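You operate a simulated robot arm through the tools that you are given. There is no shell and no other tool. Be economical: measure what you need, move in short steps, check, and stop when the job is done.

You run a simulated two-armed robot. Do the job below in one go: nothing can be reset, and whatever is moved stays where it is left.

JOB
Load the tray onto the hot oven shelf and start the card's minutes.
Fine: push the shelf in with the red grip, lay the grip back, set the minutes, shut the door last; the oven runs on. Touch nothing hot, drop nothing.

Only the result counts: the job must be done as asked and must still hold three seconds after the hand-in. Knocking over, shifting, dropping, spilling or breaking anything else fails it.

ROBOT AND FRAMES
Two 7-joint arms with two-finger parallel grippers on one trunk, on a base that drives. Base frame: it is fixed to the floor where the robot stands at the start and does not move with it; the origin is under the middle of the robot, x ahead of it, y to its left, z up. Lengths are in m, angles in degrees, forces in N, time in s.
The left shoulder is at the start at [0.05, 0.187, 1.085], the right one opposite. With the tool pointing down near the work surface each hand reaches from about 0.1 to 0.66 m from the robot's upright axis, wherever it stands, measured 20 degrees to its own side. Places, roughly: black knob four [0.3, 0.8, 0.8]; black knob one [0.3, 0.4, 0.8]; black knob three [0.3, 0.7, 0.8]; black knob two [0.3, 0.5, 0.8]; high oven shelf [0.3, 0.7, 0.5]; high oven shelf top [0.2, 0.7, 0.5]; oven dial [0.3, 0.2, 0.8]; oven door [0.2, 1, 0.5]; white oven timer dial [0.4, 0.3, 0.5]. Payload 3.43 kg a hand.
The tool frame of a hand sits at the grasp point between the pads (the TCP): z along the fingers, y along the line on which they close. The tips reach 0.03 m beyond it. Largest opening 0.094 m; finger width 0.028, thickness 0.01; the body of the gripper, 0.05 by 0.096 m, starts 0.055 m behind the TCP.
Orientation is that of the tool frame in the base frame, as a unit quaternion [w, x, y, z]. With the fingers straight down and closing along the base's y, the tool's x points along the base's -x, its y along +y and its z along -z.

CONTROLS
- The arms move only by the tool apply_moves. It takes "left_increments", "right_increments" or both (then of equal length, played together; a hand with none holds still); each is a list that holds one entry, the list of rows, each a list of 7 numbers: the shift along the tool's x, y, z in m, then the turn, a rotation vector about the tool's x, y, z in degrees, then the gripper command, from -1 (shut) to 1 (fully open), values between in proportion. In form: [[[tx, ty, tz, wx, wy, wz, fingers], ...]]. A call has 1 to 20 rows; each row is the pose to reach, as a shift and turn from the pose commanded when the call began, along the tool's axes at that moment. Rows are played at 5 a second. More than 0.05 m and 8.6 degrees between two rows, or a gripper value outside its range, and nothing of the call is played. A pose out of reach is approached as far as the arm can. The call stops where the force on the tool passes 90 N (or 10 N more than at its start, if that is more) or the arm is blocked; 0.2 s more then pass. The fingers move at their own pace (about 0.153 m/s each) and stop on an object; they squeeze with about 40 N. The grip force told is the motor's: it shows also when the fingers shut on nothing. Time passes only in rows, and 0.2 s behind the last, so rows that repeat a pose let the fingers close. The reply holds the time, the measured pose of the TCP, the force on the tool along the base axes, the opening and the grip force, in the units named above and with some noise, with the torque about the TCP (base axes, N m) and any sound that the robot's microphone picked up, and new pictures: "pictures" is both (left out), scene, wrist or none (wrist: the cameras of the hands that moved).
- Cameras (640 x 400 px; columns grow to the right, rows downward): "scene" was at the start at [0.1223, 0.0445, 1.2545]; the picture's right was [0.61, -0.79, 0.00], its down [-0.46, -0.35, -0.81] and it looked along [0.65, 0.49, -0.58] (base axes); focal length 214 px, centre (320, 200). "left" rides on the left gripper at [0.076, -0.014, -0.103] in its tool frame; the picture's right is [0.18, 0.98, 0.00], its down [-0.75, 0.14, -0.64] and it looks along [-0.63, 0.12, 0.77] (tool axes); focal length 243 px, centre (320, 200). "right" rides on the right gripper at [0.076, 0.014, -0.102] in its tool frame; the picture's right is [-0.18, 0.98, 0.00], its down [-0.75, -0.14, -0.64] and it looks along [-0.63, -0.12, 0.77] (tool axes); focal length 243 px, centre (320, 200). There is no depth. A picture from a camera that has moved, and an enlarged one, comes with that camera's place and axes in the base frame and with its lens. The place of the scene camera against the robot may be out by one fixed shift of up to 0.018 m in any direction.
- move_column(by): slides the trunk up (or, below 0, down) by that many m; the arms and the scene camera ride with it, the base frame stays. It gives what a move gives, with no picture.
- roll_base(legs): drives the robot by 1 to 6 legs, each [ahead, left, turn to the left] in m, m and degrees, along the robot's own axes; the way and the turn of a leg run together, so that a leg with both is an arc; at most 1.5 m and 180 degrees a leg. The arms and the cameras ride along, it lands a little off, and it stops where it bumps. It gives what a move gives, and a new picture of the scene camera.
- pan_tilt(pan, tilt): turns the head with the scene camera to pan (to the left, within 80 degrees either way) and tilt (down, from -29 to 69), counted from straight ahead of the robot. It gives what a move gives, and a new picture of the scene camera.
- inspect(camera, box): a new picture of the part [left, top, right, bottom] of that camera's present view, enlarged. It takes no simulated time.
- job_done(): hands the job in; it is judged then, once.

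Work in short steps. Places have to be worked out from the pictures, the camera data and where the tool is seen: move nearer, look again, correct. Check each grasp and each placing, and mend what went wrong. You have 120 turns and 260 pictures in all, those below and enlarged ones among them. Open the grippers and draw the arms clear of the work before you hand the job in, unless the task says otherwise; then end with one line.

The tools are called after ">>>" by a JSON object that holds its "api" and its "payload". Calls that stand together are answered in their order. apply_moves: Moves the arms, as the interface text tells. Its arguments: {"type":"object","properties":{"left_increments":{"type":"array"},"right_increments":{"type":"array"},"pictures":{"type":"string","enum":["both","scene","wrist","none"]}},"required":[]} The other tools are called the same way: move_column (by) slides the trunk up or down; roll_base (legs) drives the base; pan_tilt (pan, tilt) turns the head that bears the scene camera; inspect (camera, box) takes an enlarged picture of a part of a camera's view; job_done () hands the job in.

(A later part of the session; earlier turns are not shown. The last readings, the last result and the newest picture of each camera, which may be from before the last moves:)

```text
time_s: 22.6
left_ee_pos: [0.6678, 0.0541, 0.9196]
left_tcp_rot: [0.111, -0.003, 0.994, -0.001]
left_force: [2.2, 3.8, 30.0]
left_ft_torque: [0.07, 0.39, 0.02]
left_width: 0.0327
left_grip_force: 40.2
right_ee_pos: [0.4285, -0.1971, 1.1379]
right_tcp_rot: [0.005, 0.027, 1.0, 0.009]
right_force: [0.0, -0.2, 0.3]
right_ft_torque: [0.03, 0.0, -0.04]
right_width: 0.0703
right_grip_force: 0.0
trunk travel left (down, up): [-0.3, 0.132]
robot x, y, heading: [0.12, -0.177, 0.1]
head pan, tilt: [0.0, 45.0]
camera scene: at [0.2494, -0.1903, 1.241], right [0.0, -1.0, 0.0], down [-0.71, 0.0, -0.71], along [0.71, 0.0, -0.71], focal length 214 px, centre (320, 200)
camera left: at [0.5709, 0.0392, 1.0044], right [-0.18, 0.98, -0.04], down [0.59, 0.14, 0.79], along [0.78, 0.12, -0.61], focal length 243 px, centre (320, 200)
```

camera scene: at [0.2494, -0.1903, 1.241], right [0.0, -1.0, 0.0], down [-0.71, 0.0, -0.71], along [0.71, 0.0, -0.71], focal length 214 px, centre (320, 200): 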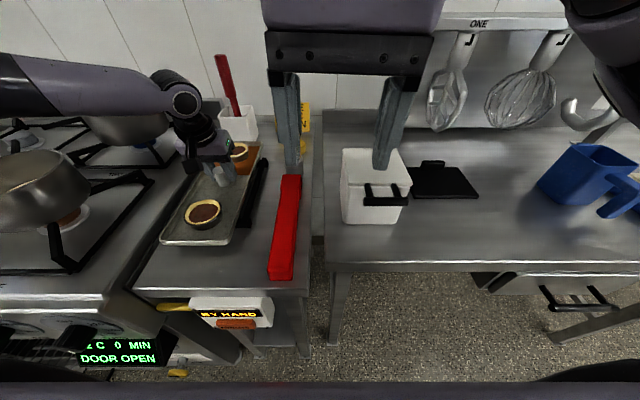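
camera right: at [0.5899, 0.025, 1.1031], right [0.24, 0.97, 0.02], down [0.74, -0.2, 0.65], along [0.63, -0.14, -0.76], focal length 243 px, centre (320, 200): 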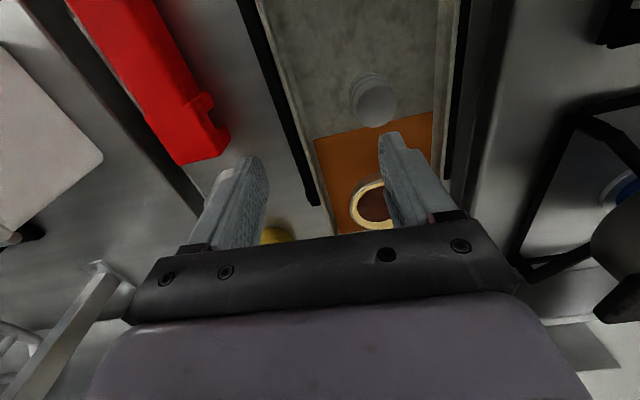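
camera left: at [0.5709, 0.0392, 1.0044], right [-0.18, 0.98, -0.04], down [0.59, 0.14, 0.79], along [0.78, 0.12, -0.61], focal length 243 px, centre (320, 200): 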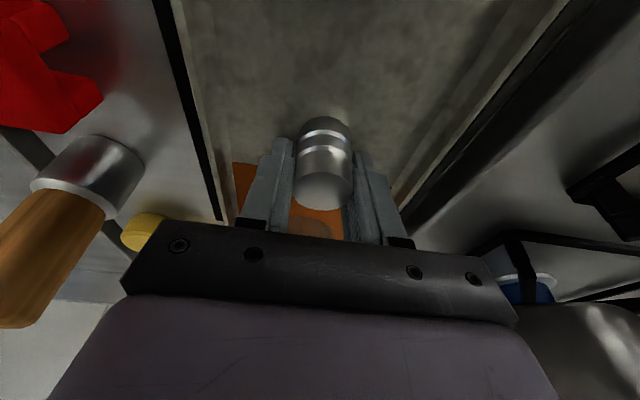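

Gripped on the knob (width 0.033). The tips press lightly on the tray floor, so I lift slowly 25 mm and watch the load.

>>> {"api": "apply_moves", "payload": {"left_increments": [[[-0.0012, 0, -0.006, 0, 0, 0, -1], [-0.0031, 0, -0.0147, 0, 0, 0, -1], [-0.0052, 0, -0.0245, 0, 0, 0, -1], [-0.0062, 0, -0.0293, 0, 0, 0, -1], [-0.0062, 0, -0.0293, 0, 0, 0, -1]]], "pictures": "both"}}

>>> {"api": "inspect", "payload": {"camera": "scene", "box": [140, 120, 290, 260]}}

```text
time_s: 23.8
left_ee_pos: [0.6678, 0.055, 0.944]
left_tcp_rot: [0.104, -0.001, 0.995, 0.0]
left_force: [-0.4, 0.3, -6.1]
left_ft_torque: [0.04, -0.05, 0.01]
left_width: 0.0325
left_grip_force: 39.4
right_ee_pos: [0.4299, -0.1967, 1.1374]
right_tcp_rot: [0.004, 0.028, 1.0, 0.008]
right_force: [-0.2, 0.1, -0.9]
right_ft_torque: [0.03, 0.02, -0.01]
right_width: 0.0703
right_grip_force: 0.0
trunk travel left (down, up): [-0.3, 0.132]
robot x, y, heading: [0.1166, -0.1793, -0.1]
head pan, tilt: [0.0, 45.0]
camera scene: at [0.2522, -0.1893, 1.2403], right [0.0, -1.0, 0.0], down [-0.71, 0.0, -0.71], along [0.71, 0.0, -0.71], focal length 214 px, centre (320, 200)
camera left: at [0.5722, 0.0398, 1.0297], right [-0.18, 0.98, -0.04], down [0.6, 0.14, 0.78], along [0.78, 0.12, -0.62], focal length 243 px, centre (320, 200)
```

scene: 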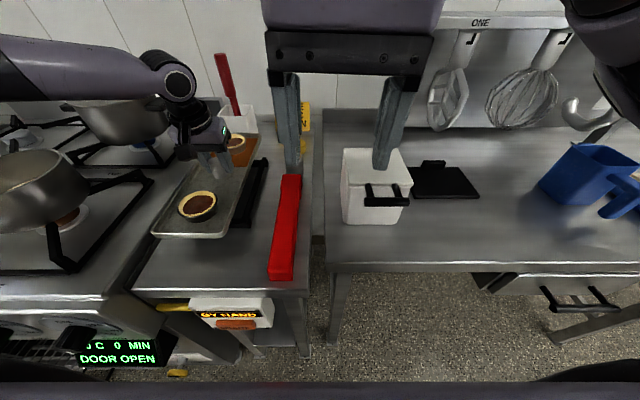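
left: 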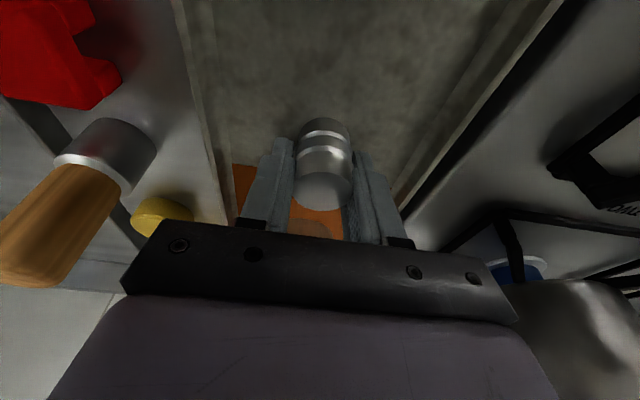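

```text
2.86 times, centred on (215, 190) of scene
camera zoom: at [0.2522, -0.1893, 1.2403], right [0.0, -1.0, 0.0], down [-0.71, 0.0, -0.71], along [0.71, 0.0, -0.71], focal length 613 px, centre (620, 229)
```

zoom: 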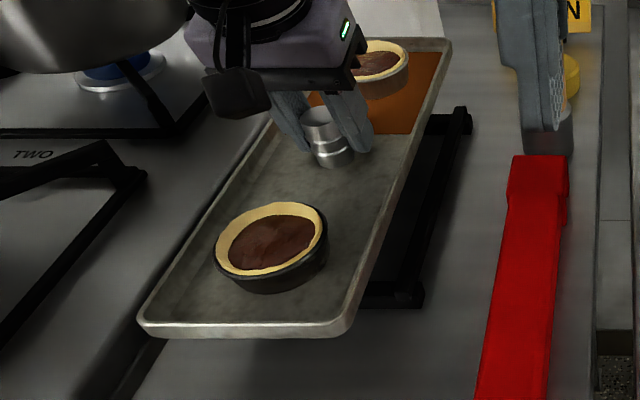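

The tray lifts level off its black stand, ~0.6 kg, with almost no torque. I raise it further and draw it slightly back.

>>> {"api": "apply_moves", "payload": {"left_increments": [[[-0.0042, 0, -0.0196, 0, 0, 0, -1], [-0.0083, 0, -0.0391, 0, 0, 0, -1], [0.0, 0, -0.06, 0, 0, 0, -1], [0.01, 0, -0.08, 0, 0, 0, -1], [0.028, 0, -0.108, 0, 0, 0, -1], [0.028, 0, -0.108, 0, 0, 0, -1]]], "pictures": "none"}}

>>> {"api": "roll_base", "payload": {"legs": [[-0.3, 0, 0], [-0.25, 0, 0]]}}

```text
time_s: 25.2
left_ee_pos: [0.6188, 0.0549, 1.0454]
left_tcp_rot: [0.106, 0.0, 0.994, 0.0]
left_force: [0.2, 0.7, -5.7]
left_ft_torque: [0.02, -0.06, 0.03]
left_width: 0.0323
left_grip_force: 39.8
right_ee_pos: [0.4311, -0.1971, 1.138]
right_tcp_rot: [0.004, 0.028, 1.0, 0.009]
right_force: [-0.2, -0.2, 0.2]
right_ft_torque: [0.02, 0.0, -0.03]
right_width: 0.0704
right_grip_force: 0.0
trunk travel left (down, up): [-0.3, 0.132]
robot x, y, heading: [0.1128, -0.1827, -0.2]
head pan, tilt: [0.0, 45.0]
```

```text
time_s: 28.7
left_ee_pos: [0.0678, 0.0547, 1.0461]
left_tcp_rot: [0.104, 0.0, 0.995, 0.0]
left_force: [-0.4, -0.8, -5.8]
left_ft_torque: [-0.02, -0.03, -0.03]
left_width: 0.0324
left_grip_force: 40.2
right_ee_pos: [-0.119, -0.1955, 1.1374]
right_tcp_rot: [0.004, 0.028, 1.0, 0.009]
right_force: [-0.4, -0.1, 0.6]
right_ft_torque: [-0.01, -0.06, -0.01]
right_width: 0.0706
right_grip_force: 0.1
trunk travel left (down, up): [-0.3, 0.132]
robot x, y, heading: [-0.4299, -0.1742, -0.2]
head pan, tilt: [0.0, 45.0]
camera scene: at [-0.2977, -0.1884, 1.2404], right [0.0, -1.0, 0.0], down [-0.71, 0.0, -0.71], along [0.71, 0.0, -0.71], focal length 214 px, centre (320, 200)
```

scene: 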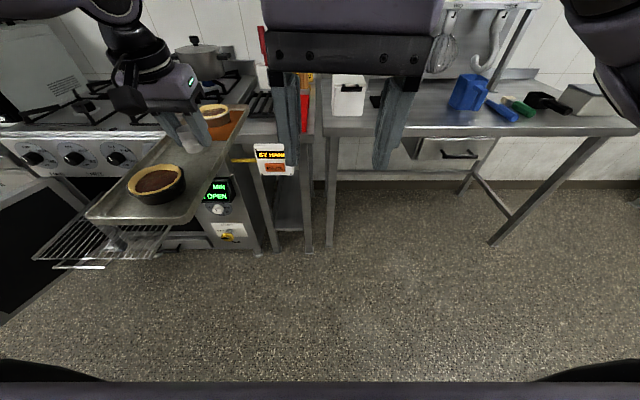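

The tray is carried well. I drive left 0.4 m and look at the shelf with the head.

>>> {"api": "roll_base", "payload": {"legs": [[0, 0.4, 0]]}}

>>> {"api": "pan_tilt", "payload": {"pan": 15, "tilt": 50}}

```text
time_s: 32.7
left_ee_pos: [0.0684, 0.4544, 1.0453]
left_tcp_rot: [0.104, -0.003, 0.995, 0.0]
left_force: [-0.2, 0.5, -5.3]
left_ft_torque: [-0.01, -0.02, -0.03]
left_width: 0.0321
left_grip_force: 39.9
right_ee_pos: [-0.1197, 0.2027, 1.1384]
right_tcp_rot: [0.004, 0.027, 1.0, 0.009]
right_force: [-1.0, -0.2, 0.0]
right_ft_torque: [0.0, 0.03, -0.05]
right_width: 0.0704
right_grip_force: 0.1
trunk travel left (down, up): [-0.3, 0.132]
robot x, y, heading: [-0.4312, 0.2185, -0.2]
head pan, tilt: [0.0, 45.0]
camera scene: at [-0.2966, 0.2095, 1.2403], right [0.0, -1.0, 0.0], down [-0.71, 0.0, -0.71], along [0.71, 0.0, -0.71], focal length 214 px, centre (320, 200)
```

scene: 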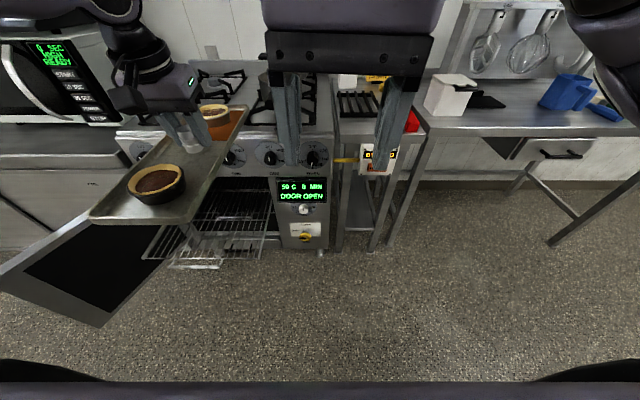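

```text
time_s: 33.5
left_ee_pos: [0.0692, 0.4537, 1.0454]
left_tcp_rot: [0.104, -0.002, 0.995, 0.001]
left_force: [-0.3, 0.1, -6.7]
left_ft_torque: [-0.01, -0.01, 0.03]
left_width: 0.0321
left_grip_force: 40.4
right_ee_pos: [-0.119, 0.2015, 1.1363]
right_tcp_rot: [0.003, 0.027, 1.0, 0.009]
right_force: [-0.2, -0.3, -0.2]
right_ft_torque: [-0.01, 0.02, 0.0]
right_width: 0.0707
right_grip_force: 0.1
trunk travel left (down, up): [-0.3, 0.132]
robot x, y, heading: [-0.4298, 0.2204, -0.1]
head pan, tilt: [15.0, 50.0]
camera scene: at [-0.3035, 0.2292, 1.2334], right [0.26, -0.97, 0.0], down [-0.74, -0.2, -0.64], along [0.62, 0.17, -0.77], focal length 214 px, centre (320, 200)
```

scene: 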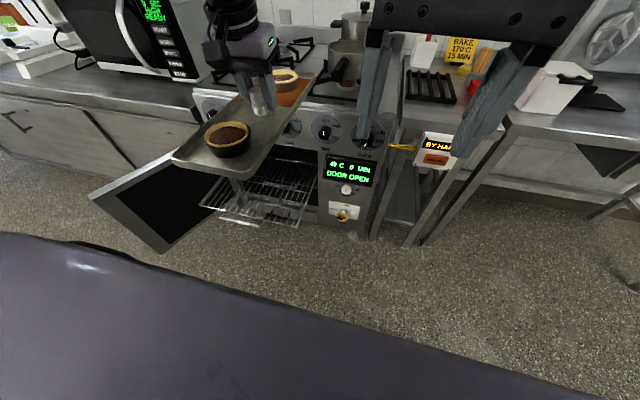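

I enlarge the shelf and door region.

>>> {"api": "inspect", "payload": {"camera": "scene", "box": [80, 90, 380, 270]}}

```text
2.13 times, centred on (230, 180) of scene
camera zoom: at [-0.3035, 0.2292, 1.2334], right [0.26, -0.97, 0.0], down [-0.74, -0.2, -0.64], along [0.62, 0.17, -0.77], focal length 458 px, centre (512, 243)
```

zoom: 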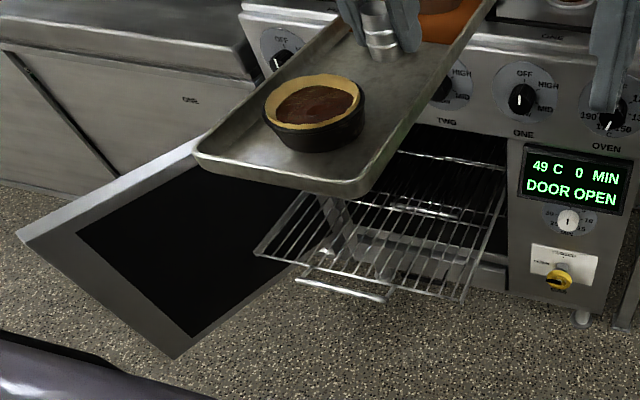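

Shelf estimate: front edge x≈0.10, y 0.43–0.845, z≈0.55; oven face x≈0.38. I lower the trunk fully with the tray held clear, then re-measure from there.

>>> {"api": "move_column", "payload": {"by": -0.3}}

>>> {"api": "pan_tilt", "payload": {"pan": 25, "tilt": 35}}

```text
time_s: 36.5
left_ee_pos: [0.0703, 0.4528, 0.7453]
left_tcp_rot: [0.104, 0.0, 0.995, 0.0]
left_force: [0.5, -0.7, -6.2]
left_ft_torque: [0.02, -0.07, -0.01]
left_width: 0.0321
left_grip_force: 40.3
right_ee_pos: [-0.1181, 0.2025, 0.8369]
right_tcp_rot: [0.003, 0.027, 1.0, 0.009]
right_force: [0.0, -0.2, -0.1]
right_ft_torque: [-0.01, 0.0, -0.01]
right_width: 0.0704
right_grip_force: 0.0
trunk travel left (down, up): [0.0, 0.432]
robot x, y, heading: [-0.4327, 0.2174, -0.2]
head pan, tilt: [15.0, 50.0]
```

```text
time_s: 37.3
left_ee_pos: [0.0689, 0.4536, 0.7442]
left_tcp_rot: [0.104, -0.002, 0.995, 0.001]
left_force: [0.3, -0.2, -5.4]
left_ft_torque: [0.0, 0.01, -0.01]
left_width: 0.0319
left_grip_force: 39.4
right_ee_pos: [-0.1184, 0.2022, 0.837]
right_tcp_rot: [0.004, 0.027, 1.0, 0.009]
right_force: [0.3, 0.1, 0.1]
right_ft_torque: [-0.01, 0.0, 0.0]
right_width: 0.0703
right_grip_force: 0.0
trunk travel left (down, up): [0.0, 0.432]
robot x, y, heading: [-0.431, 0.2157, -0.2]
head pan, tilt: [25.0, 35.0]
camera scene: at [-0.2982, 0.2465, 0.9551], right [0.42, -0.91, 0.0], down [-0.52, -0.24, -0.82], along [0.74, 0.35, -0.57], focal length 214 px, centre (320, 200)
```

scene: 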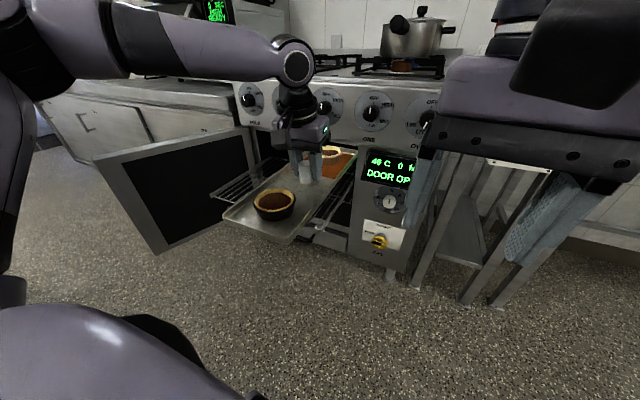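

Next I drive left 0.165 m, so the tray lines up with the shelf at y≈0.62, then lower the hand to z≈0.65.

>>> {"api": "roll_base", "payload": {"legs": [[0, 0.165, 0]]}}

>>> {"api": "apply_moves", "payload": {"left_increments": [[[0.0062, 0, 0.0293, 0, 0, 0, -1], [0.0125, 0, 0.0587, 0, 0, 0, -1], [0.0198, 0, 0.0929, 0, 0, 0, -1], [0.0198, 0, 0.0929, 0, 0, 0, -1]]], "pictures": "none"}}

>>> {"api": "pan_tilt", "payload": {"pan": 15, "tilt": 25}}

>>> {"api": "inspect", "payload": {"camera": "scene", "box": [150, 100, 390, 280]}}

```text
time_s: 39.4
left_ee_pos: [0.0699, 0.6187, 0.744]
left_tcp_rot: [0.105, -0.002, 0.994, 0.001]
left_force: [-0.1, -0.7, -6.6]
left_ft_torque: [-0.01, -0.01, 0.0]
left_width: 0.0318
left_grip_force: 40.0
right_ee_pos: [-0.119, 0.3669, 0.8366]
right_tcp_rot: [0.004, 0.025, 1.0, 0.008]
right_force: [0.2, -1.3, -0.4]
right_ft_torque: [-0.02, -0.01, 0.02]
right_width: 0.0706
right_grip_force: 0.0
trunk travel left (down, up): [0.0, 0.432]
robot x, y, heading: [-0.4296, 0.3856, 0.2]
head pan, tilt: [25.0, 35.0]
camera scene: at [-0.2982, 0.4117, 0.9551], right [0.42, -0.91, 0.0], down [-0.52, -0.24, -0.82], along [0.74, 0.35, -0.57], focal length 214 px, centre (320, 200)
```

scene: 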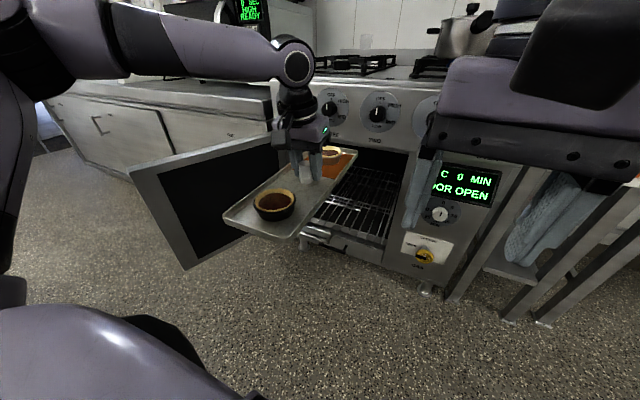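

```text
time_s: 40.4
left_ee_pos: [0.0686, 0.6184, 0.6481]
left_tcp_rot: [0.106, -0.001, 0.994, 0.0]
left_force: [0.3, 0.4, -5.4]
left_ft_torque: [-0.01, -0.01, 0.01]
left_width: 0.0319
left_grip_force: 40.0
right_ee_pos: [-0.1178, 0.3674, 0.8373]
right_tcp_rot: [0.003, 0.027, 1.0, 0.008]
right_force: [0.9, -0.4, -0.4]
right_ft_torque: [-0.01, -0.02, 0.02]
right_width: 0.0704
right_grip_force: 0.1
trunk travel left (down, up): [0.0, 0.432]
robot x, y, heading: [-0.4311, 0.379, -0.1]
head pan, tilt: [25.0, 35.0]
```

```text
time_s: 41.1
left_ee_pos: [0.0682, 0.6179, 0.6502]
left_tcp_rot: [0.104, -0.002, 0.995, 0.001]
left_force: [-0.2, 0.4, -5.6]
left_ft_torque: [-0.04, -0.04, 0.04]
left_width: 0.0319
left_grip_force: 40.1
right_ee_pos: [-0.1175, 0.3678, 0.8376]
right_tcp_rot: [0.004, 0.026, 1.0, 0.009]
right_force: [-0.2, 0.4, -0.5]
right_ft_torque: [0.02, -0.01, 0.01]
right_width: 0.0707
right_grip_force: 0.3
trunk travel left (down, up): [0.0, 0.432]
robot x, y, heading: [-0.4291, 0.3812, 0.1]
head pan, tilt: [15.0, 25.0]
camera scene: at [-0.289, 0.3984, 0.9708], right [0.26, -0.97, 0.0], down [-0.41, -0.11, -0.91], along [0.87, 0.23, -0.42], focal length 214 px, centre (320, 200)
```

scene: 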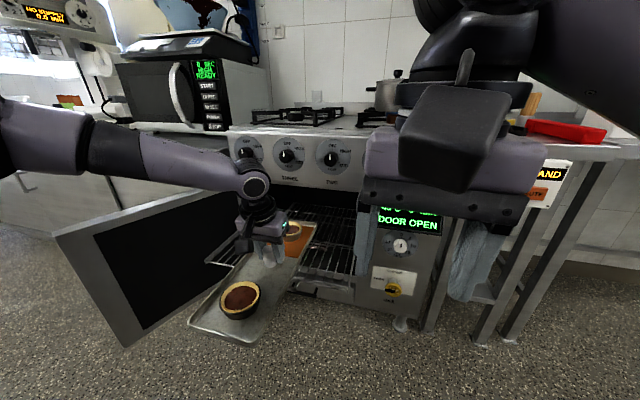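

```text
2.22 times, centred on (270, 190) of scene
camera zoom: at [-0.289, 0.3984, 0.9708], right [0.26, -0.97, 0.0], down [-0.41, -0.11, -0.91], along [0.87, 0.23, -0.42], focal length 477 px, centre (431, 222)
```

zoom: 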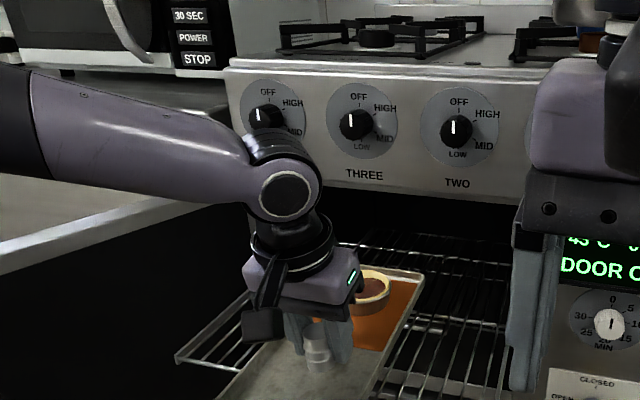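

The hand line (y 0.618) falls between knobs TWO and THREE, good. I extend the arm 0.05 m and drive in 0.10 m, then look.

>>> {"api": "apply_moves", "payload": {"left_increments": [[[-0.0245, 0, 0.0052, 0, 0, 0, -1], [-0.0489, 0, 0.0104, 0, 0, 0, -1], [-0.0489, 0, 0.0104, 0, 0, 0, -1]]], "pictures": "none"}}

>>> {"api": "roll_base", "payload": {"legs": [[0.1, 0, 0]]}}

>>> {"api": "inspect", "payload": {"camera": "scene", "box": [140, 120, 380, 320]}}

```text
time_s: 41.9
left_ee_pos: [0.1192, 0.6199, 0.6506]
left_tcp_rot: [0.104, -0.002, 0.995, 0.001]
left_force: [-0.2, 0.6, -5.4]
left_ft_torque: [-0.04, -0.04, 0.01]
left_width: 0.0318
left_grip_force: 39.9
right_ee_pos: [-0.1176, 0.3679, 0.8376]
right_tcp_rot: [0.003, 0.026, 1.0, 0.009]
right_force: [0.4, 0.5, -0.8]
right_ft_torque: [-0.01, 0.01, 0.01]
right_width: 0.0705
right_grip_force: 0.0
trunk travel left (down, up): [0.0, 0.432]
robot x, y, heading: [-0.4317, 0.3835, -0.1]
head pan, tilt: [15.0, 25.0]
```

```text
time_s: 43.0
left_ee_pos: [0.2188, 0.6187, 0.6509]
left_tcp_rot: [0.104, -0.002, 0.995, 0.0]
left_force: [-0.4, 0.7, -5.9]
left_ft_torque: [0.0, -0.06, -0.01]
left_width: 0.032
left_grip_force: 40.3
right_ee_pos: [-0.0184, 0.3673, 0.837]
right_tcp_rot: [0.005, 0.026, 1.0, 0.009]
right_force: [0.3, 0.1, 0.4]
right_ft_torque: [0.0, -0.04, -0.02]
right_width: 0.0706
right_grip_force: 0.0
trunk travel left (down, up): [0.0, 0.432]
robot x, y, heading: [-0.3296, 0.3839, 0.1]
head pan, tilt: [15.0, 25.0]
camera scene: at [-0.1889, 0.3984, 0.9709], right [0.26, -0.97, 0.0], down [-0.41, -0.11, -0.91], along [0.88, 0.23, -0.42], focal length 214 px, centre (320, 200)
```

scene: 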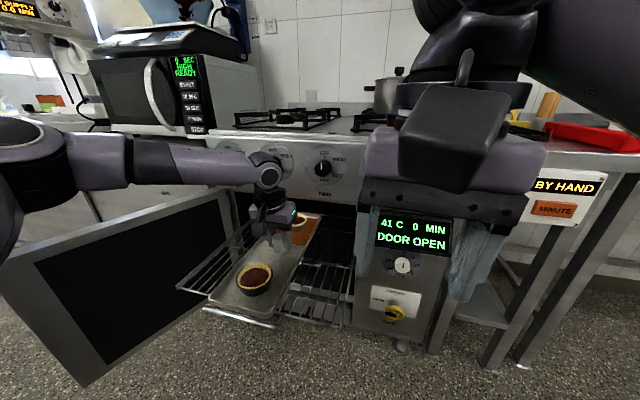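

```text
2.00 times, centred on (260, 220) of scene
camera zoom: at [-0.1889, 0.3984, 0.9709], right [0.26, -0.97, 0.0], down [-0.41, -0.11, -0.91], along [0.88, 0.23, -0.42], focal length 429 px, centre (440, 160)
```

zoom: 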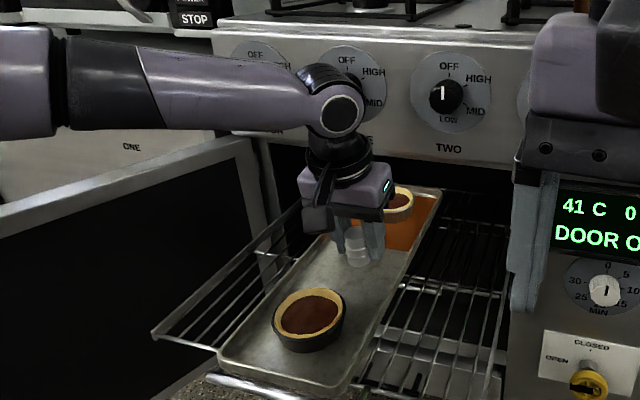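

All consistent: tray front is 0.18 m ahead of the hand toward me; shelf front x≈0.10. I drive 0.07 m further so TCP is at x≈0.289.

>>> {"api": "roll_base", "payload": {"legs": [[0.07, 0, 0]]}}

>>> {"api": "inspect", "payload": {"camera": "scene", "box": [160, 120, 380, 350]}}

>>> {"api": "inspect", "payload": {"camera": "left", "box": [0, 0, 640, 400]}}

```text
time_s: 44.0
left_ee_pos: [0.2885, 0.6192, 0.6497]
left_tcp_rot: [0.105, -0.003, 0.994, 0.0]
left_force: [-0.1, -0.5, -6.2]
left_ft_torque: [-0.02, -0.04, -0.02]
left_width: 0.0321
left_grip_force: 40.1
right_ee_pos: [0.0512, 0.3682, 0.8366]
right_tcp_rot: [0.005, 0.025, 1.0, 0.009]
right_force: [0.3, -0.5, -0.5]
right_ft_torque: [0.01, 0.03, -0.01]
right_width: 0.0703
right_grip_force: 0.0
trunk travel left (down, up): [0.0, 0.432]
robot x, y, heading: [-0.2608, 0.3824, -0.0]
head pan, tilt: [15.0, 25.0]
camera scene: at [-0.1191, 0.3984, 0.9709], right [0.26, -0.97, 0.0], down [-0.41, -0.11, -0.91], along [0.88, 0.23, -0.42], focal length 214 px, centre (320, 200)
```

scene: 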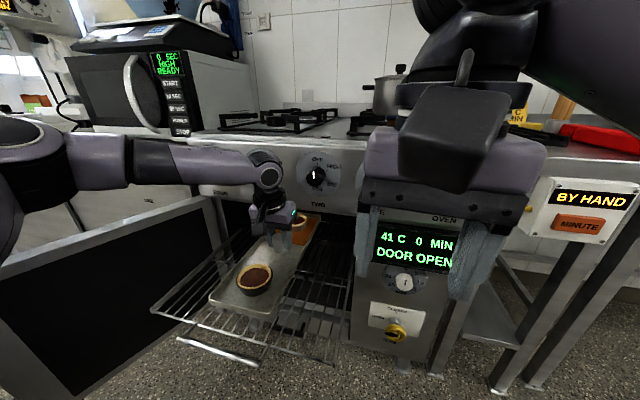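

```text
1.74 times, centred on (270, 235) of scene
camera zoom: at [-0.1191, 0.3984, 0.9709], right [0.26, -0.97, 0.0], down [-0.41, -0.11, -0.91], along [0.88, 0.23, -0.42], focal length 373 px, centre (407, 139)
```

zoom: 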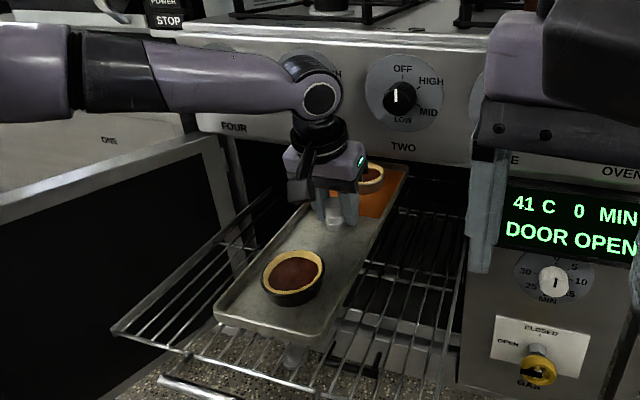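

```text
1.00 times, centred on (320, 200) of left (not enlarged: the box is as wide or as high as the picture)
camera zoom: at [0.1931, 0.6041, 0.7359], right [-0.18, 0.98, -0.04], down [0.6, 0.14, 0.78], along [0.78, 0.12, -0.62], focal length 243 px, centre (320, 200)
```

zoom: 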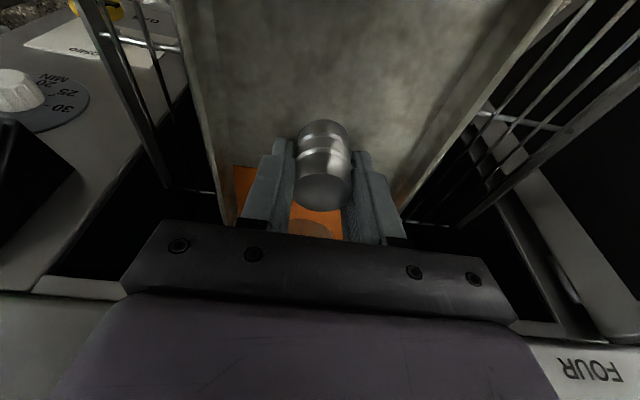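

Tray front is just about at the shelf's front wire; I go 0.018 m deeper so it rests fully on the shelf, then lower 45 mm and check.

>>> {"api": "roll_base", "payload": {"legs": [[0.018, 0, 0]]}}

>>> {"api": "apply_moves", "payload": {"left_increments": [[[0.0042, 0, 0.0196, 0, 0, 0, -1], [0.0083, 0, 0.0391, 0, 0, 0, -1], [0.0094, 0, 0.044, 0, 0, 0, -1]]], "pictures": "scene"}}

>>> {"api": "inspect", "payload": {"camera": "scene", "box": [160, 160, 340, 350]}}

```text
time_s: 44.8
left_ee_pos: [0.3061, 0.6184, 0.6505]
left_tcp_rot: [0.103, -0.001, 0.995, 0.001]
left_force: [0.7, -0.1, -6.1]
left_ft_torque: [0.02, 0.0, -0.01]
left_width: 0.0322
left_grip_force: 40.1
right_ee_pos: [0.0692, 0.3677, 0.8376]
right_tcp_rot: [0.003, 0.026, 1.0, 0.008]
right_force: [0.2, -0.5, -0.1]
right_ft_torque: [0.03, 0.0, -0.02]
right_width: 0.0707
right_grip_force: 0.0
trunk travel left (down, up): [0.0, 0.432]
robot x, y, heading: [-0.242, 0.3832, 0.2]
head pan, tilt: [15.0, 25.0]
camera scene: at [-0.1012, 0.3984, 0.9709], right [0.26, -0.97, 0.0], down [-0.41, -0.11, -0.91], along [0.88, 0.23, -0.42], focal length 214 px, centre (320, 200)
```

scene: 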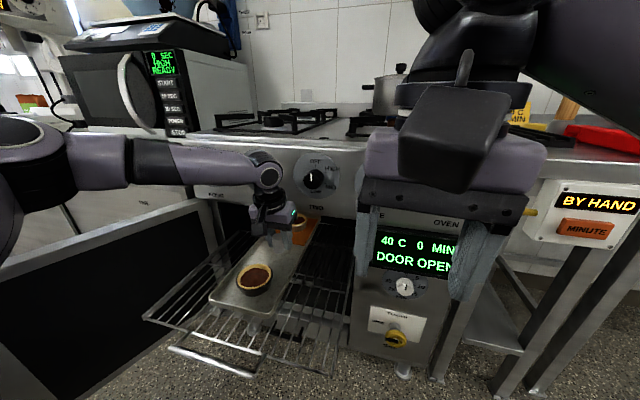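

```text
time_s: 45.6
left_ee_pos: [0.3077, 0.6193, 0.6051]
left_tcp_rot: [0.104, -0.002, 0.995, 0.0]
left_force: [-0.7, 0.1, -6.2]
left_ft_torque: [-0.04, -0.04, 0.01]
left_width: 0.032
left_grip_force: 40.7
right_ee_pos: [0.0699, 0.3681, 0.8367]
right_tcp_rot: [0.003, 0.027, 1.0, 0.008]
right_force: [-0.2, 0.7, 0.1]
right_ft_torque: [0.0, 0.0, -0.01]
right_width: 0.0705
right_grip_force: 0.0
trunk travel left (down, up): [0.0, 0.432]
robot x, y, heading: [-0.2459, 0.3838, -0.1]
head pan, tilt: [15.0, 25.0]
camera scene: at [-0.1011, 0.3984, 0.9709], right [0.26, -0.97, 0.0], down [-0.41, -0.11, -0.91], along [0.88, 0.23, -0.42], focal length 214 px, centre (320, 200)
```

scene: 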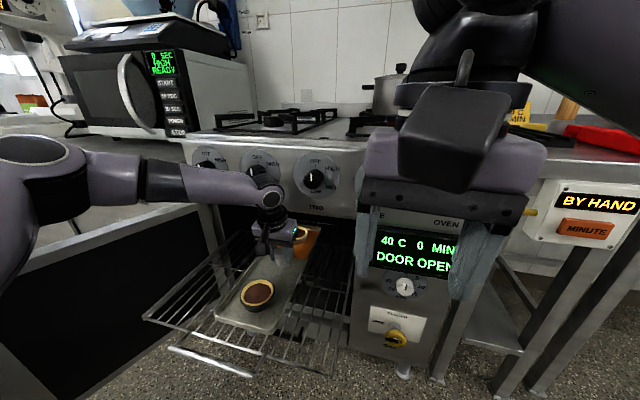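

```text
2.11 times, centred on (250, 255) of scene
camera zoom: at [-0.1011, 0.3984, 0.9709], right [0.26, -0.97, 0.0], down [-0.41, -0.11, -0.91], along [0.88, 0.23, -0.42], focal length 452 px, centre (467, 84)
```

zoom: 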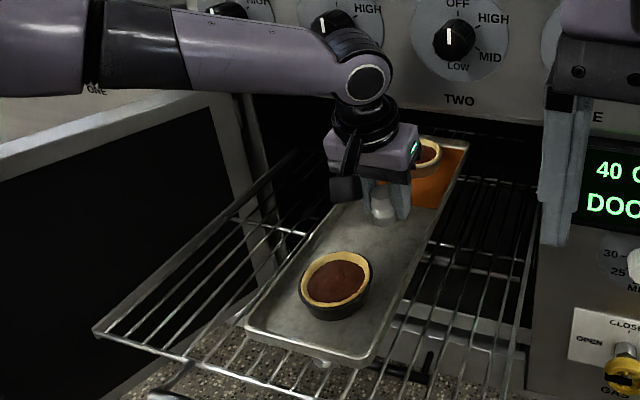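

No contact yet at TCP z 0.605. I lower in small rows watching for the load to come off.

>>> {"api": "apply_moves", "payload": {"left_increments": [[[0.001, 0, 0.005, 0, 0, 0, -1], [0.0021, 0, 0.0098, 0, 0, 0, -1], [0.0027, 0, 0.013, 0, 0, 0, -1]]], "pictures": "none"}}

```text
time_s: 46.4
left_ee_pos: [0.3036, 0.6213, 0.5924]
left_tcp_rot: [0.105, -0.002, 0.995, 0.001]
left_force: [1.3, 0.5, -6.5]
left_ft_torque: [0.01, -0.01, -0.02]
left_width: 0.0317
left_grip_force: 40.0
left hand out of reach, approached as far as the arm can: row 3
right_ee_pos: [0.0701, 0.3679, 0.8373]
right_tcp_rot: [0.005, 0.027, 1.0, 0.009]
right_force: [0.3, -0.3, 0.0]
right_ft_torque: [0.01, 0.0, 0.0]
right_width: 0.0706
right_grip_force: 0.0
trunk travel left (down, up): [0.0, 0.432]
robot x, y, heading: [-0.2418, 0.3852, -0.0]
head pan, tilt: [15.0, 25.0]
```

Load is still full and I'm at the arm's reach edge; I lower further while easing x back ~7 mm (tray stays behind the shelf's front wire).

>>> {"api": "apply_moves", "payload": {"left_increments": [[[0.006, 0, 0.0, 0, 0, 0, -1], [0.0078, 0, 0.005, 0, 0, 0, -1], [0.0088, 0, 0.0098, 0, 0, 0, -1]]], "pictures": "none"}}

```text
time_s: 47.2
left_ee_pos: [0.2988, 0.6215, 0.5826]
left_tcp_rot: [0.103, -0.001, 0.995, 0.0]
left_force: [-0.1, 0.3, -5.7]
left_ft_torque: [-0.01, -0.02, 0.02]
left_width: 0.0319
left_grip_force: 40.2
right_ee_pos: [0.0704, 0.3671, 0.8374]
right_tcp_rot: [0.004, 0.025, 1.0, 0.008]
right_force: [-0.2, 0.8, -0.1]
right_ft_torque: [-0.02, -0.01, 0.0]
right_width: 0.0704
right_grip_force: 0.1
trunk travel left (down, up): [0.0, 0.432]
robot x, y, heading: [-0.2449, 0.3852, 0.2]
head pan, tilt: [15.0, 25.0]
```

>>> {"api": "inspect", "payload": {"camera": "scene", "box": [160, 190, 340, 360]}}

>>> {"api": "apply_moves", "payload": {"left_increments": [[[0.001, 0, 0.005, 0, 0, 0, -1], [0.002, 0, 0.0098, 0, 0, 0, -1], [0.002, 0, 0.0098, 0, 0, 0, -1]]], "pictures": "none"}}

```text
2.35 times, centred on (250, 275) of scene
camera zoom: at [-0.1012, 0.3984, 0.9709], right [0.26, -0.97, 0.0], down [-0.41, -0.11, -0.91], along [0.88, 0.23, -0.42], focal length 505 px, centre (485, 24)
```

zoom: 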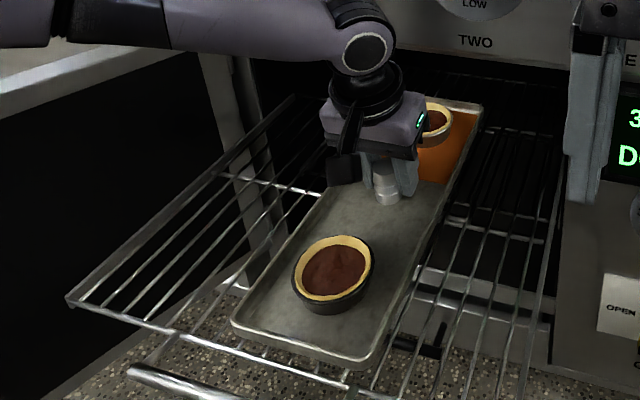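

```text
time_s: 48.0
left_ee_pos: [0.2967, 0.6243, 0.5728]
left_tcp_rot: [0.105, -0.001, 0.994, 0.0]
left_force: [-0.8, -1.4, -5.5]
left_ft_torque: [0.04, -0.04, -0.01]
left_width: 0.0318
left_grip_force: 40.3
right_ee_pos: [0.0686, 0.3678, 0.837]
right_tcp_rot: [0.004, 0.026, 1.0, 0.008]
right_force: [0.8, -0.2, -0.9]
right_ft_torque: [-0.02, -0.02, 0.0]
right_width: 0.0706
right_grip_force: 0.1
trunk travel left (down, up): [0.0, 0.432]
robot x, y, heading: [-0.2429, 0.3841, -0.2]
head pan, tilt: [15.0, 25.0]
```

Still hanging free; I lower another 10 mm in small rows.

>>> {"api": "apply_moves", "payload": {"left_increments": [[[0.001, 0, 0.005, 0, 0, 0, -1], [0.002, 0, 0.0098, 0, 0, 0, -1], [0.002, 0, 0.0098, 0, 0, 0, -1]]], "pictures": "none"}}

>>> {"api": "inspect", "payload": {"camera": "scene", "box": [160, 190, 340, 360]}}

```text
time_s: 48.8
left_ee_pos: [0.2945, 0.6226, 0.5702]
left_tcp_rot: [0.111, -0.002, 0.994, -0.002]
left_force: [3.1, -3.2, 30.2]
left_ft_torque: [0.04, 0.37, 0.05]
left_width: 0.0319
left_grip_force: 39.8
left hand out of reach, approached as far as the arm can: row 1, 2, 3
right_ee_pos: [0.0681, 0.3673, 0.8386]
right_tcp_rot: [0.004, 0.026, 1.0, 0.009]
right_force: [0.5, -0.1, -0.2]
right_ft_torque: [0.02, -0.05, -0.02]
right_width: 0.0706
right_grip_force: 0.0
trunk travel left (down, up): [0.0, 0.432]
robot x, y, heading: [-0.2432, 0.3847, 0.0]
head pan, tilt: [15.0, 25.0]
```

```text
2.35 times, centred on (250, 275) of scene
camera zoom: at [-0.1031, 0.3973, 0.9718], right [0.26, -0.97, 0.0], down [-0.41, -0.11, -0.91], along [0.88, 0.24, -0.42], focal length 505 px, centre (485, 24)
```

zoom: 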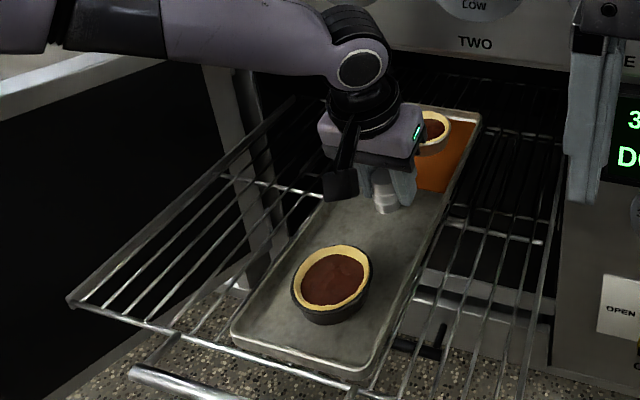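

Contact: the tray rests on the shelf (force +30 N from overtravel), sitting just behind the front wire. I relieve the push, then open the fingers to 0.06.

>>> {"api": "apply_moves", "payload": {"left_increments": [[[-0.0012, 0, -0.0055, 0, 0, 0, -1], [-0.0012, 0, -0.0055, 0, 0, 0, -1], [-0.0012, 0, -0.0055, 0, 0, 0, 0.3], [-0.0012, 0, -0.0055, 0, 0, 0, 0.3]]], "pictures": "wrist"}}

>>> {"api": "inspect", "payload": {"camera": "scene", "box": [160, 190, 340, 360]}}

```text
time_s: 49.8
left_ee_pos: [0.2925, 0.625, 0.5704]
left_tcp_rot: [0.104, -0.001, 0.995, 0.001]
left_force: [-1.9, 6.6, 14.7]
left_ft_torque: [-0.29, 0.11, -0.04]
left_width: 0.0576
left_grip_force: 0.1
right_ee_pos: [0.0673, 0.3672, 0.8367]
right_tcp_rot: [0.004, 0.027, 1.0, 0.009]
right_force: [0.1, 0.3, 0.0]
right_ft_torque: [0.02, 0.03, -0.01]
right_width: 0.0703
right_grip_force: 0.0
trunk travel left (down, up): [0.0, 0.432]
robot x, y, heading: [-0.2431, 0.3827, 0.0]
head pan, tilt: [15.0, 25.0]
camera left: at [0.1966, 0.6102, 0.6566], right [-0.18, 0.98, -0.04], down [0.6, 0.14, 0.78], along [0.78, 0.12, -0.62], focal length 243 px, centre (320, 200)
```

left: 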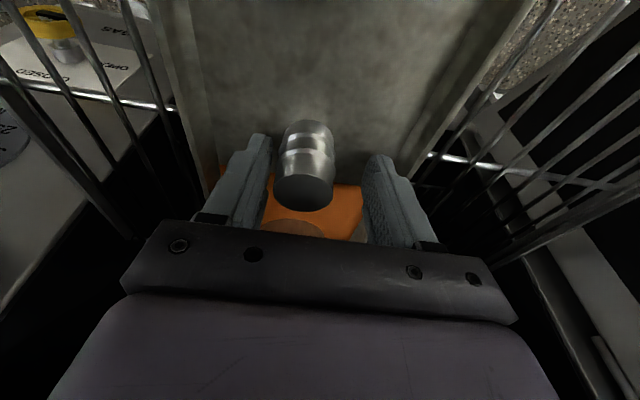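

```text
2.35 times, centred on (250, 275) of scene
camera zoom: at [-0.1025, 0.3982, 0.9712], right [0.26, -0.97, 0.0], down [-0.41, -0.11, -0.91], along [0.88, 0.24, -0.42], focal length 505 px, centre (485, 24)
```

zoom: 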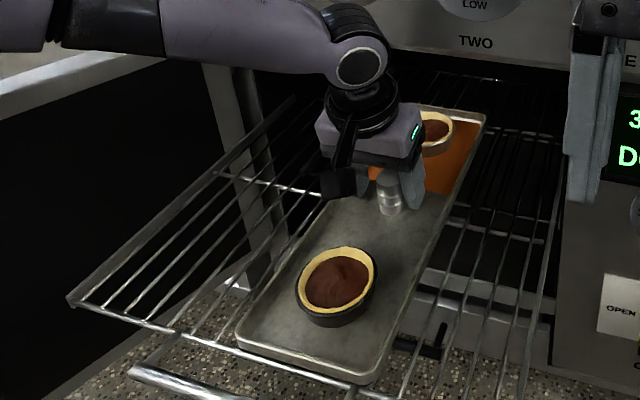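

Released; the knob stands close to one finger, so I rise a little, centre by 6 mm, then withdraw up along the tool axis.

>>> {"api": "apply_moves", "payload": {"left_increments": [[[0, 0, -0.006, 0, 0, 0, 0.3], [0, -0.007, -0.012, 0, 0, 0, 0.3], [0, -0.007, -0.03, 0, 0, 0, 0.3], [0, -0.007, -0.05, 0, 0, 0, 0.3], [0.02, -0.007, -0.085, 0, 0, 0, 0.3], [0.05, -0.007, -0.1, 0, 0, 0, 0.3]]], "pictures": "both"}}

>>> {"api": "inspect", "payload": {"camera": "scene", "box": [160, 190, 340, 360]}}

```text
time_s: 51.2
left_ee_pos: [0.2227, 0.6177, 0.6586]
left_tcp_rot: [0.104, -0.001, 0.995, 0.001]
left_force: [0.3, 0.0, -0.9]
left_ft_torque: [-0.01, -0.01, 0.01]
left_width: 0.0613
left_grip_force: 0.0
right_ee_pos: [0.07, 0.3684, 0.8369]
right_tcp_rot: [0.004, 0.026, 1.0, 0.009]
right_force: [-0.1, 0.0, -0.1]
right_ft_torque: [0.03, 0.03, 0.0]
right_width: 0.0704
right_grip_force: 0.1
trunk travel left (down, up): [0.0, 0.432]
robot x, y, heading: [-0.2445, 0.3826, 0.1]
head pan, tilt: [15.0, 25.0]
camera scene: at [-0.1014, 0.3983, 0.9709], right [0.26, -0.97, 0.0], down [-0.41, -0.11, -0.91], along [0.88, 0.23, -0.42], focal length 214 px, centre (320, 200)
camera left: at [0.1274, 0.6023, 0.7436], right [-0.18, 0.98, -0.04], down [0.6, 0.14, 0.78], along [0.78, 0.12, -0.62], focal length 243 px, centre (320, 200)
```

scene: 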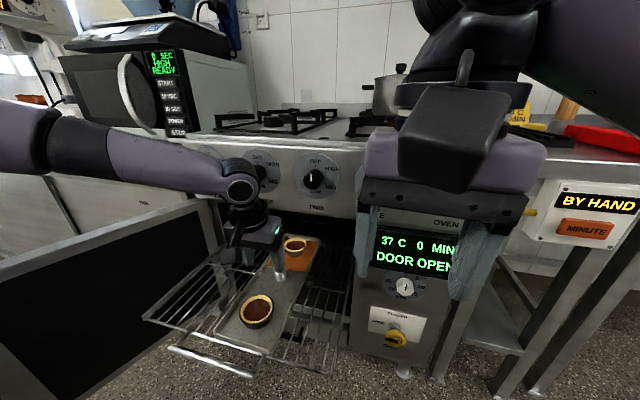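
left: 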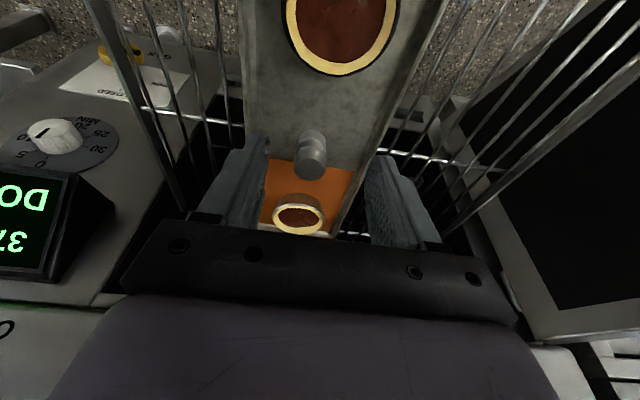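

```text
2.35 times, centred on (250, 275) of scene
camera zoom: at [-0.1014, 0.3983, 0.9709], right [0.26, -0.97, 0.0], down [-0.41, -0.11, -0.91], along [0.88, 0.23, -0.42], focal length 505 px, centre (485, 24)
```

zoom: 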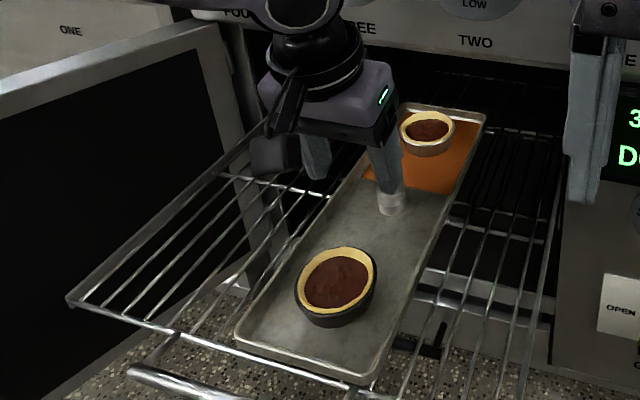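

The tray sits well, front edge just inside the shelf wire. Now I back off, raise the trunk and go fetch the red grip.

>>> {"api": "roll_base", "payload": {"legs": [[-0.3, 0, 0], [0, -0.66, 0]]}}

>>> {"api": "move_column", "payload": {"by": 0.3}}

>>> {"api": "pan_tilt", "payload": {"pan": 20, "tilt": 40}}

```text
time_s: 53.1
left_ee_pos: [0.0149, 0.6181, 0.6537]
left_tcp_rot: [0.098, -0.002, 0.995, 0.001]
left_force: [-0.4, 0.1, -0.1]
left_ft_torque: [-0.06, -0.01, 0.0]
left_width: 0.061
left_grip_force: 0.0
right_ee_pos: [-0.1387, 0.3676, 0.8347]
right_tcp_rot: [-0.002, 0.027, 1.0, 0.008]
right_force: [1.0, -0.1, -0.9]
right_ft_torque: [0.0, -0.01, 0.0]
right_width: 0.0707
right_grip_force: 0.1
trunk travel left (down, up): [0.0, 0.432]
robot x, y, heading: [-0.456, 0.3846, 0.1]
head pan, tilt: [15.0, 25.0]
stopped in leg 1: the robot was blocked; the commanded pose is now the measured one
camera scene: at [-0.3082, 0.3984, 0.9701], right [0.26, -0.97, 0.0], down [-0.42, -0.11, -0.9], along [0.87, 0.23, -0.43], focal length 214 px, centre (320, 200)
```

scene: 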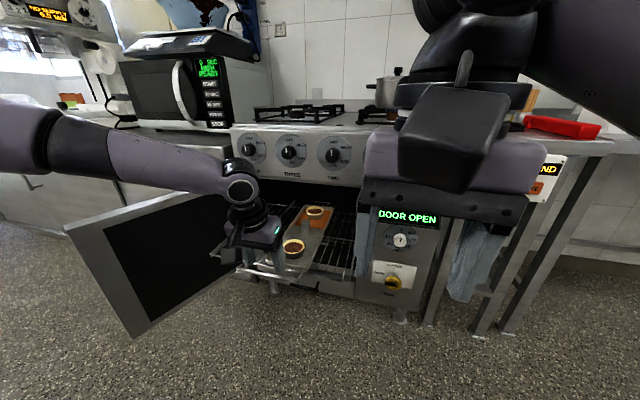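

```text
time_s: 56.1
left_ee_pos: [0.0066, 0.6175, 0.9584]
left_tcp_rot: [0.105, -0.002, 0.994, 0.001]
left_force: [-0.7, -0.7, -0.3]
left_ft_torque: [0.02, 0.01, 0.01]
left_width: 0.0611
left_grip_force: 0.1
right_ee_pos: [-0.1476, 0.3666, 1.1372]
right_tcp_rot: [0.004, 0.026, 1.0, 0.008]
right_force: [0.5, -0.4, 0.4]
right_ft_torque: [0.02, 0.0, 0.02]
right_width: 0.0705
right_grip_force: 0.0
trunk travel left (down, up): [-0.3, 0.132]
robot x, y, heading: [-0.4602, 0.3796, -0.1]
head pan, tilt: [15.0, 25.0]
```

```text
time_s: 56.9
left_ee_pos: [0.007, 0.6184, 0.9578]
left_tcp_rot: [0.105, -0.002, 0.994, 0.001]
left_force: [-0.2, -0.1, 0.6]
left_ft_torque: [0.01, -0.02, 0.0]
left_width: 0.0612
left_grip_force: 0.0
right_ee_pos: [-0.1479, 0.3675, 1.1367]
right_tcp_rot: [0.004, 0.027, 1.0, 0.009]
right_force: [0.4, 0.6, -0.3]
right_ft_torque: [-0.05, 0.02, 0.0]
right_width: 0.0707
right_grip_force: 0.1
trunk travel left (down, up): [-0.3, 0.132]
robot x, y, heading: [-0.4598, 0.3833, 0.0]
head pan, tilt: [20.0, 40.0]
camera scene: at [-0.3278, 0.4035, 1.2477], right [0.34, -0.94, 0.0], down [-0.6, -0.22, -0.77], along [0.72, 0.26, -0.64], focal length 214 px, centre (320, 200)
```

scene: 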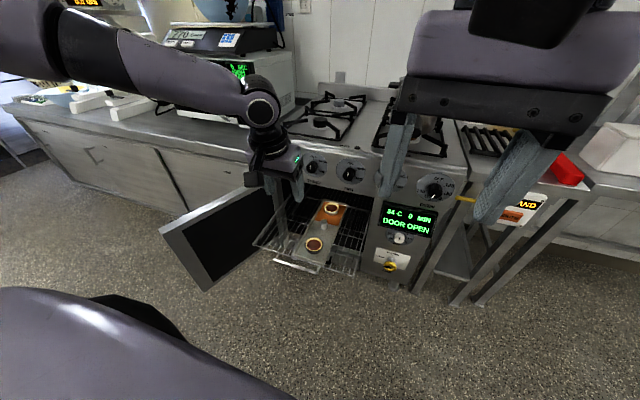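

Something lies behind me at x≈-0.46, so I step ahead a little and drive right to the table.

>>> {"api": "roll_base", "payload": {"legs": [[0.04, 0, 0], [0, -0.66, 0]]}}

>>> {"api": "pan_tilt", "payload": {"pan": 15, "tilt": 40}}

```text
time_s: 63.5
left_ee_pos: [0.0453, -0.0405, 0.9567]
left_tcp_rot: [0.105, -0.002, 0.995, 0.0]
left_force: [-0.8, -0.1, 0.9]
left_ft_torque: [0.0, 0.0, 0.02]
left_width: 0.0613
left_grip_force: 0.0
right_ee_pos: [-0.1079, -0.2899, 1.137]
right_tcp_rot: [0.003, 0.026, 1.0, 0.009]
right_force: [0.1, 0.6, 0.9]
right_ft_torque: [0.05, 0.0, 0.0]
right_width: 0.0704
right_grip_force: 0.0
trunk travel left (down, up): [-0.3, 0.132]
robot x, y, heading: [-0.4179, -0.2739, 0.0]
head pan, tilt: [20.0, 40.0]
camera scene: at [-0.2881, -0.2539, 1.2477], right [0.34, -0.94, 0.0], down [-0.6, -0.22, -0.77], along [0.72, 0.26, -0.64], focal length 214 px, centre (320, 200)
```

scene: 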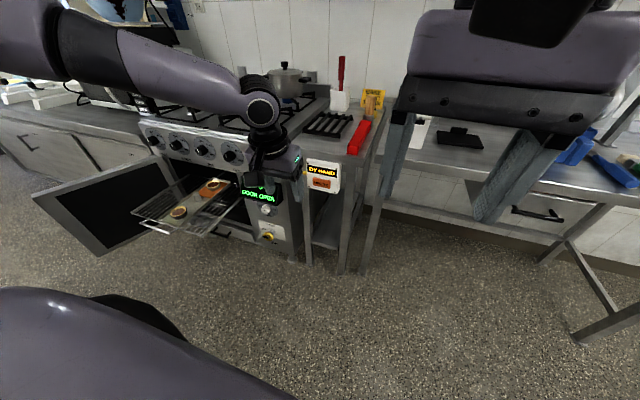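

```text
time_s: 64.2
left_ee_pos: [0.0464, -0.0399, 0.9584]
left_tcp_rot: [0.105, -0.002, 0.995, 0.001]
left_force: [-0.2, 0.5, 0.4]
left_ft_torque: [0.02, 0.0, 0.02]
left_width: 0.0612
left_grip_force: 0.1
right_ee_pos: [-0.1081, -0.2894, 1.1374]
right_tcp_rot: [0.003, 0.026, 1.0, 0.009]
right_force: [0.7, 0.5, 0.1]
right_ft_torque: [-0.03, -0.01, 0.0]
right_width: 0.0705
right_grip_force: 0.0
trunk travel left (down, up): [-0.3, 0.132]
robot x, y, heading: [-0.4194, -0.2752, 0.2]
head pan, tilt: [15.0, 40.0]
camera scene: at [-0.2859, -0.2609, 1.2477], right [0.26, -0.97, 0.0], down [-0.62, -0.17, -0.77], along [0.74, 0.2, -0.64], focal length 214 px, centre (320, 200)
```

scene: 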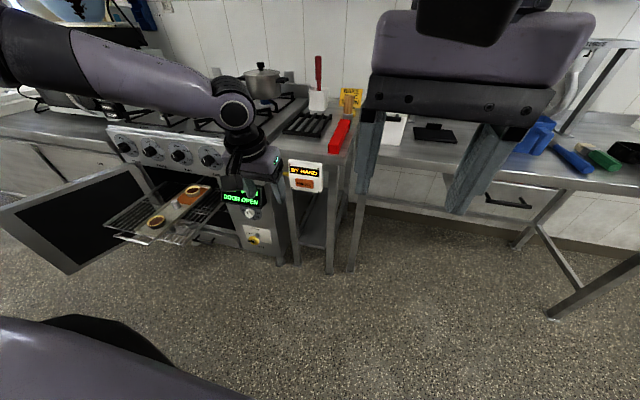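

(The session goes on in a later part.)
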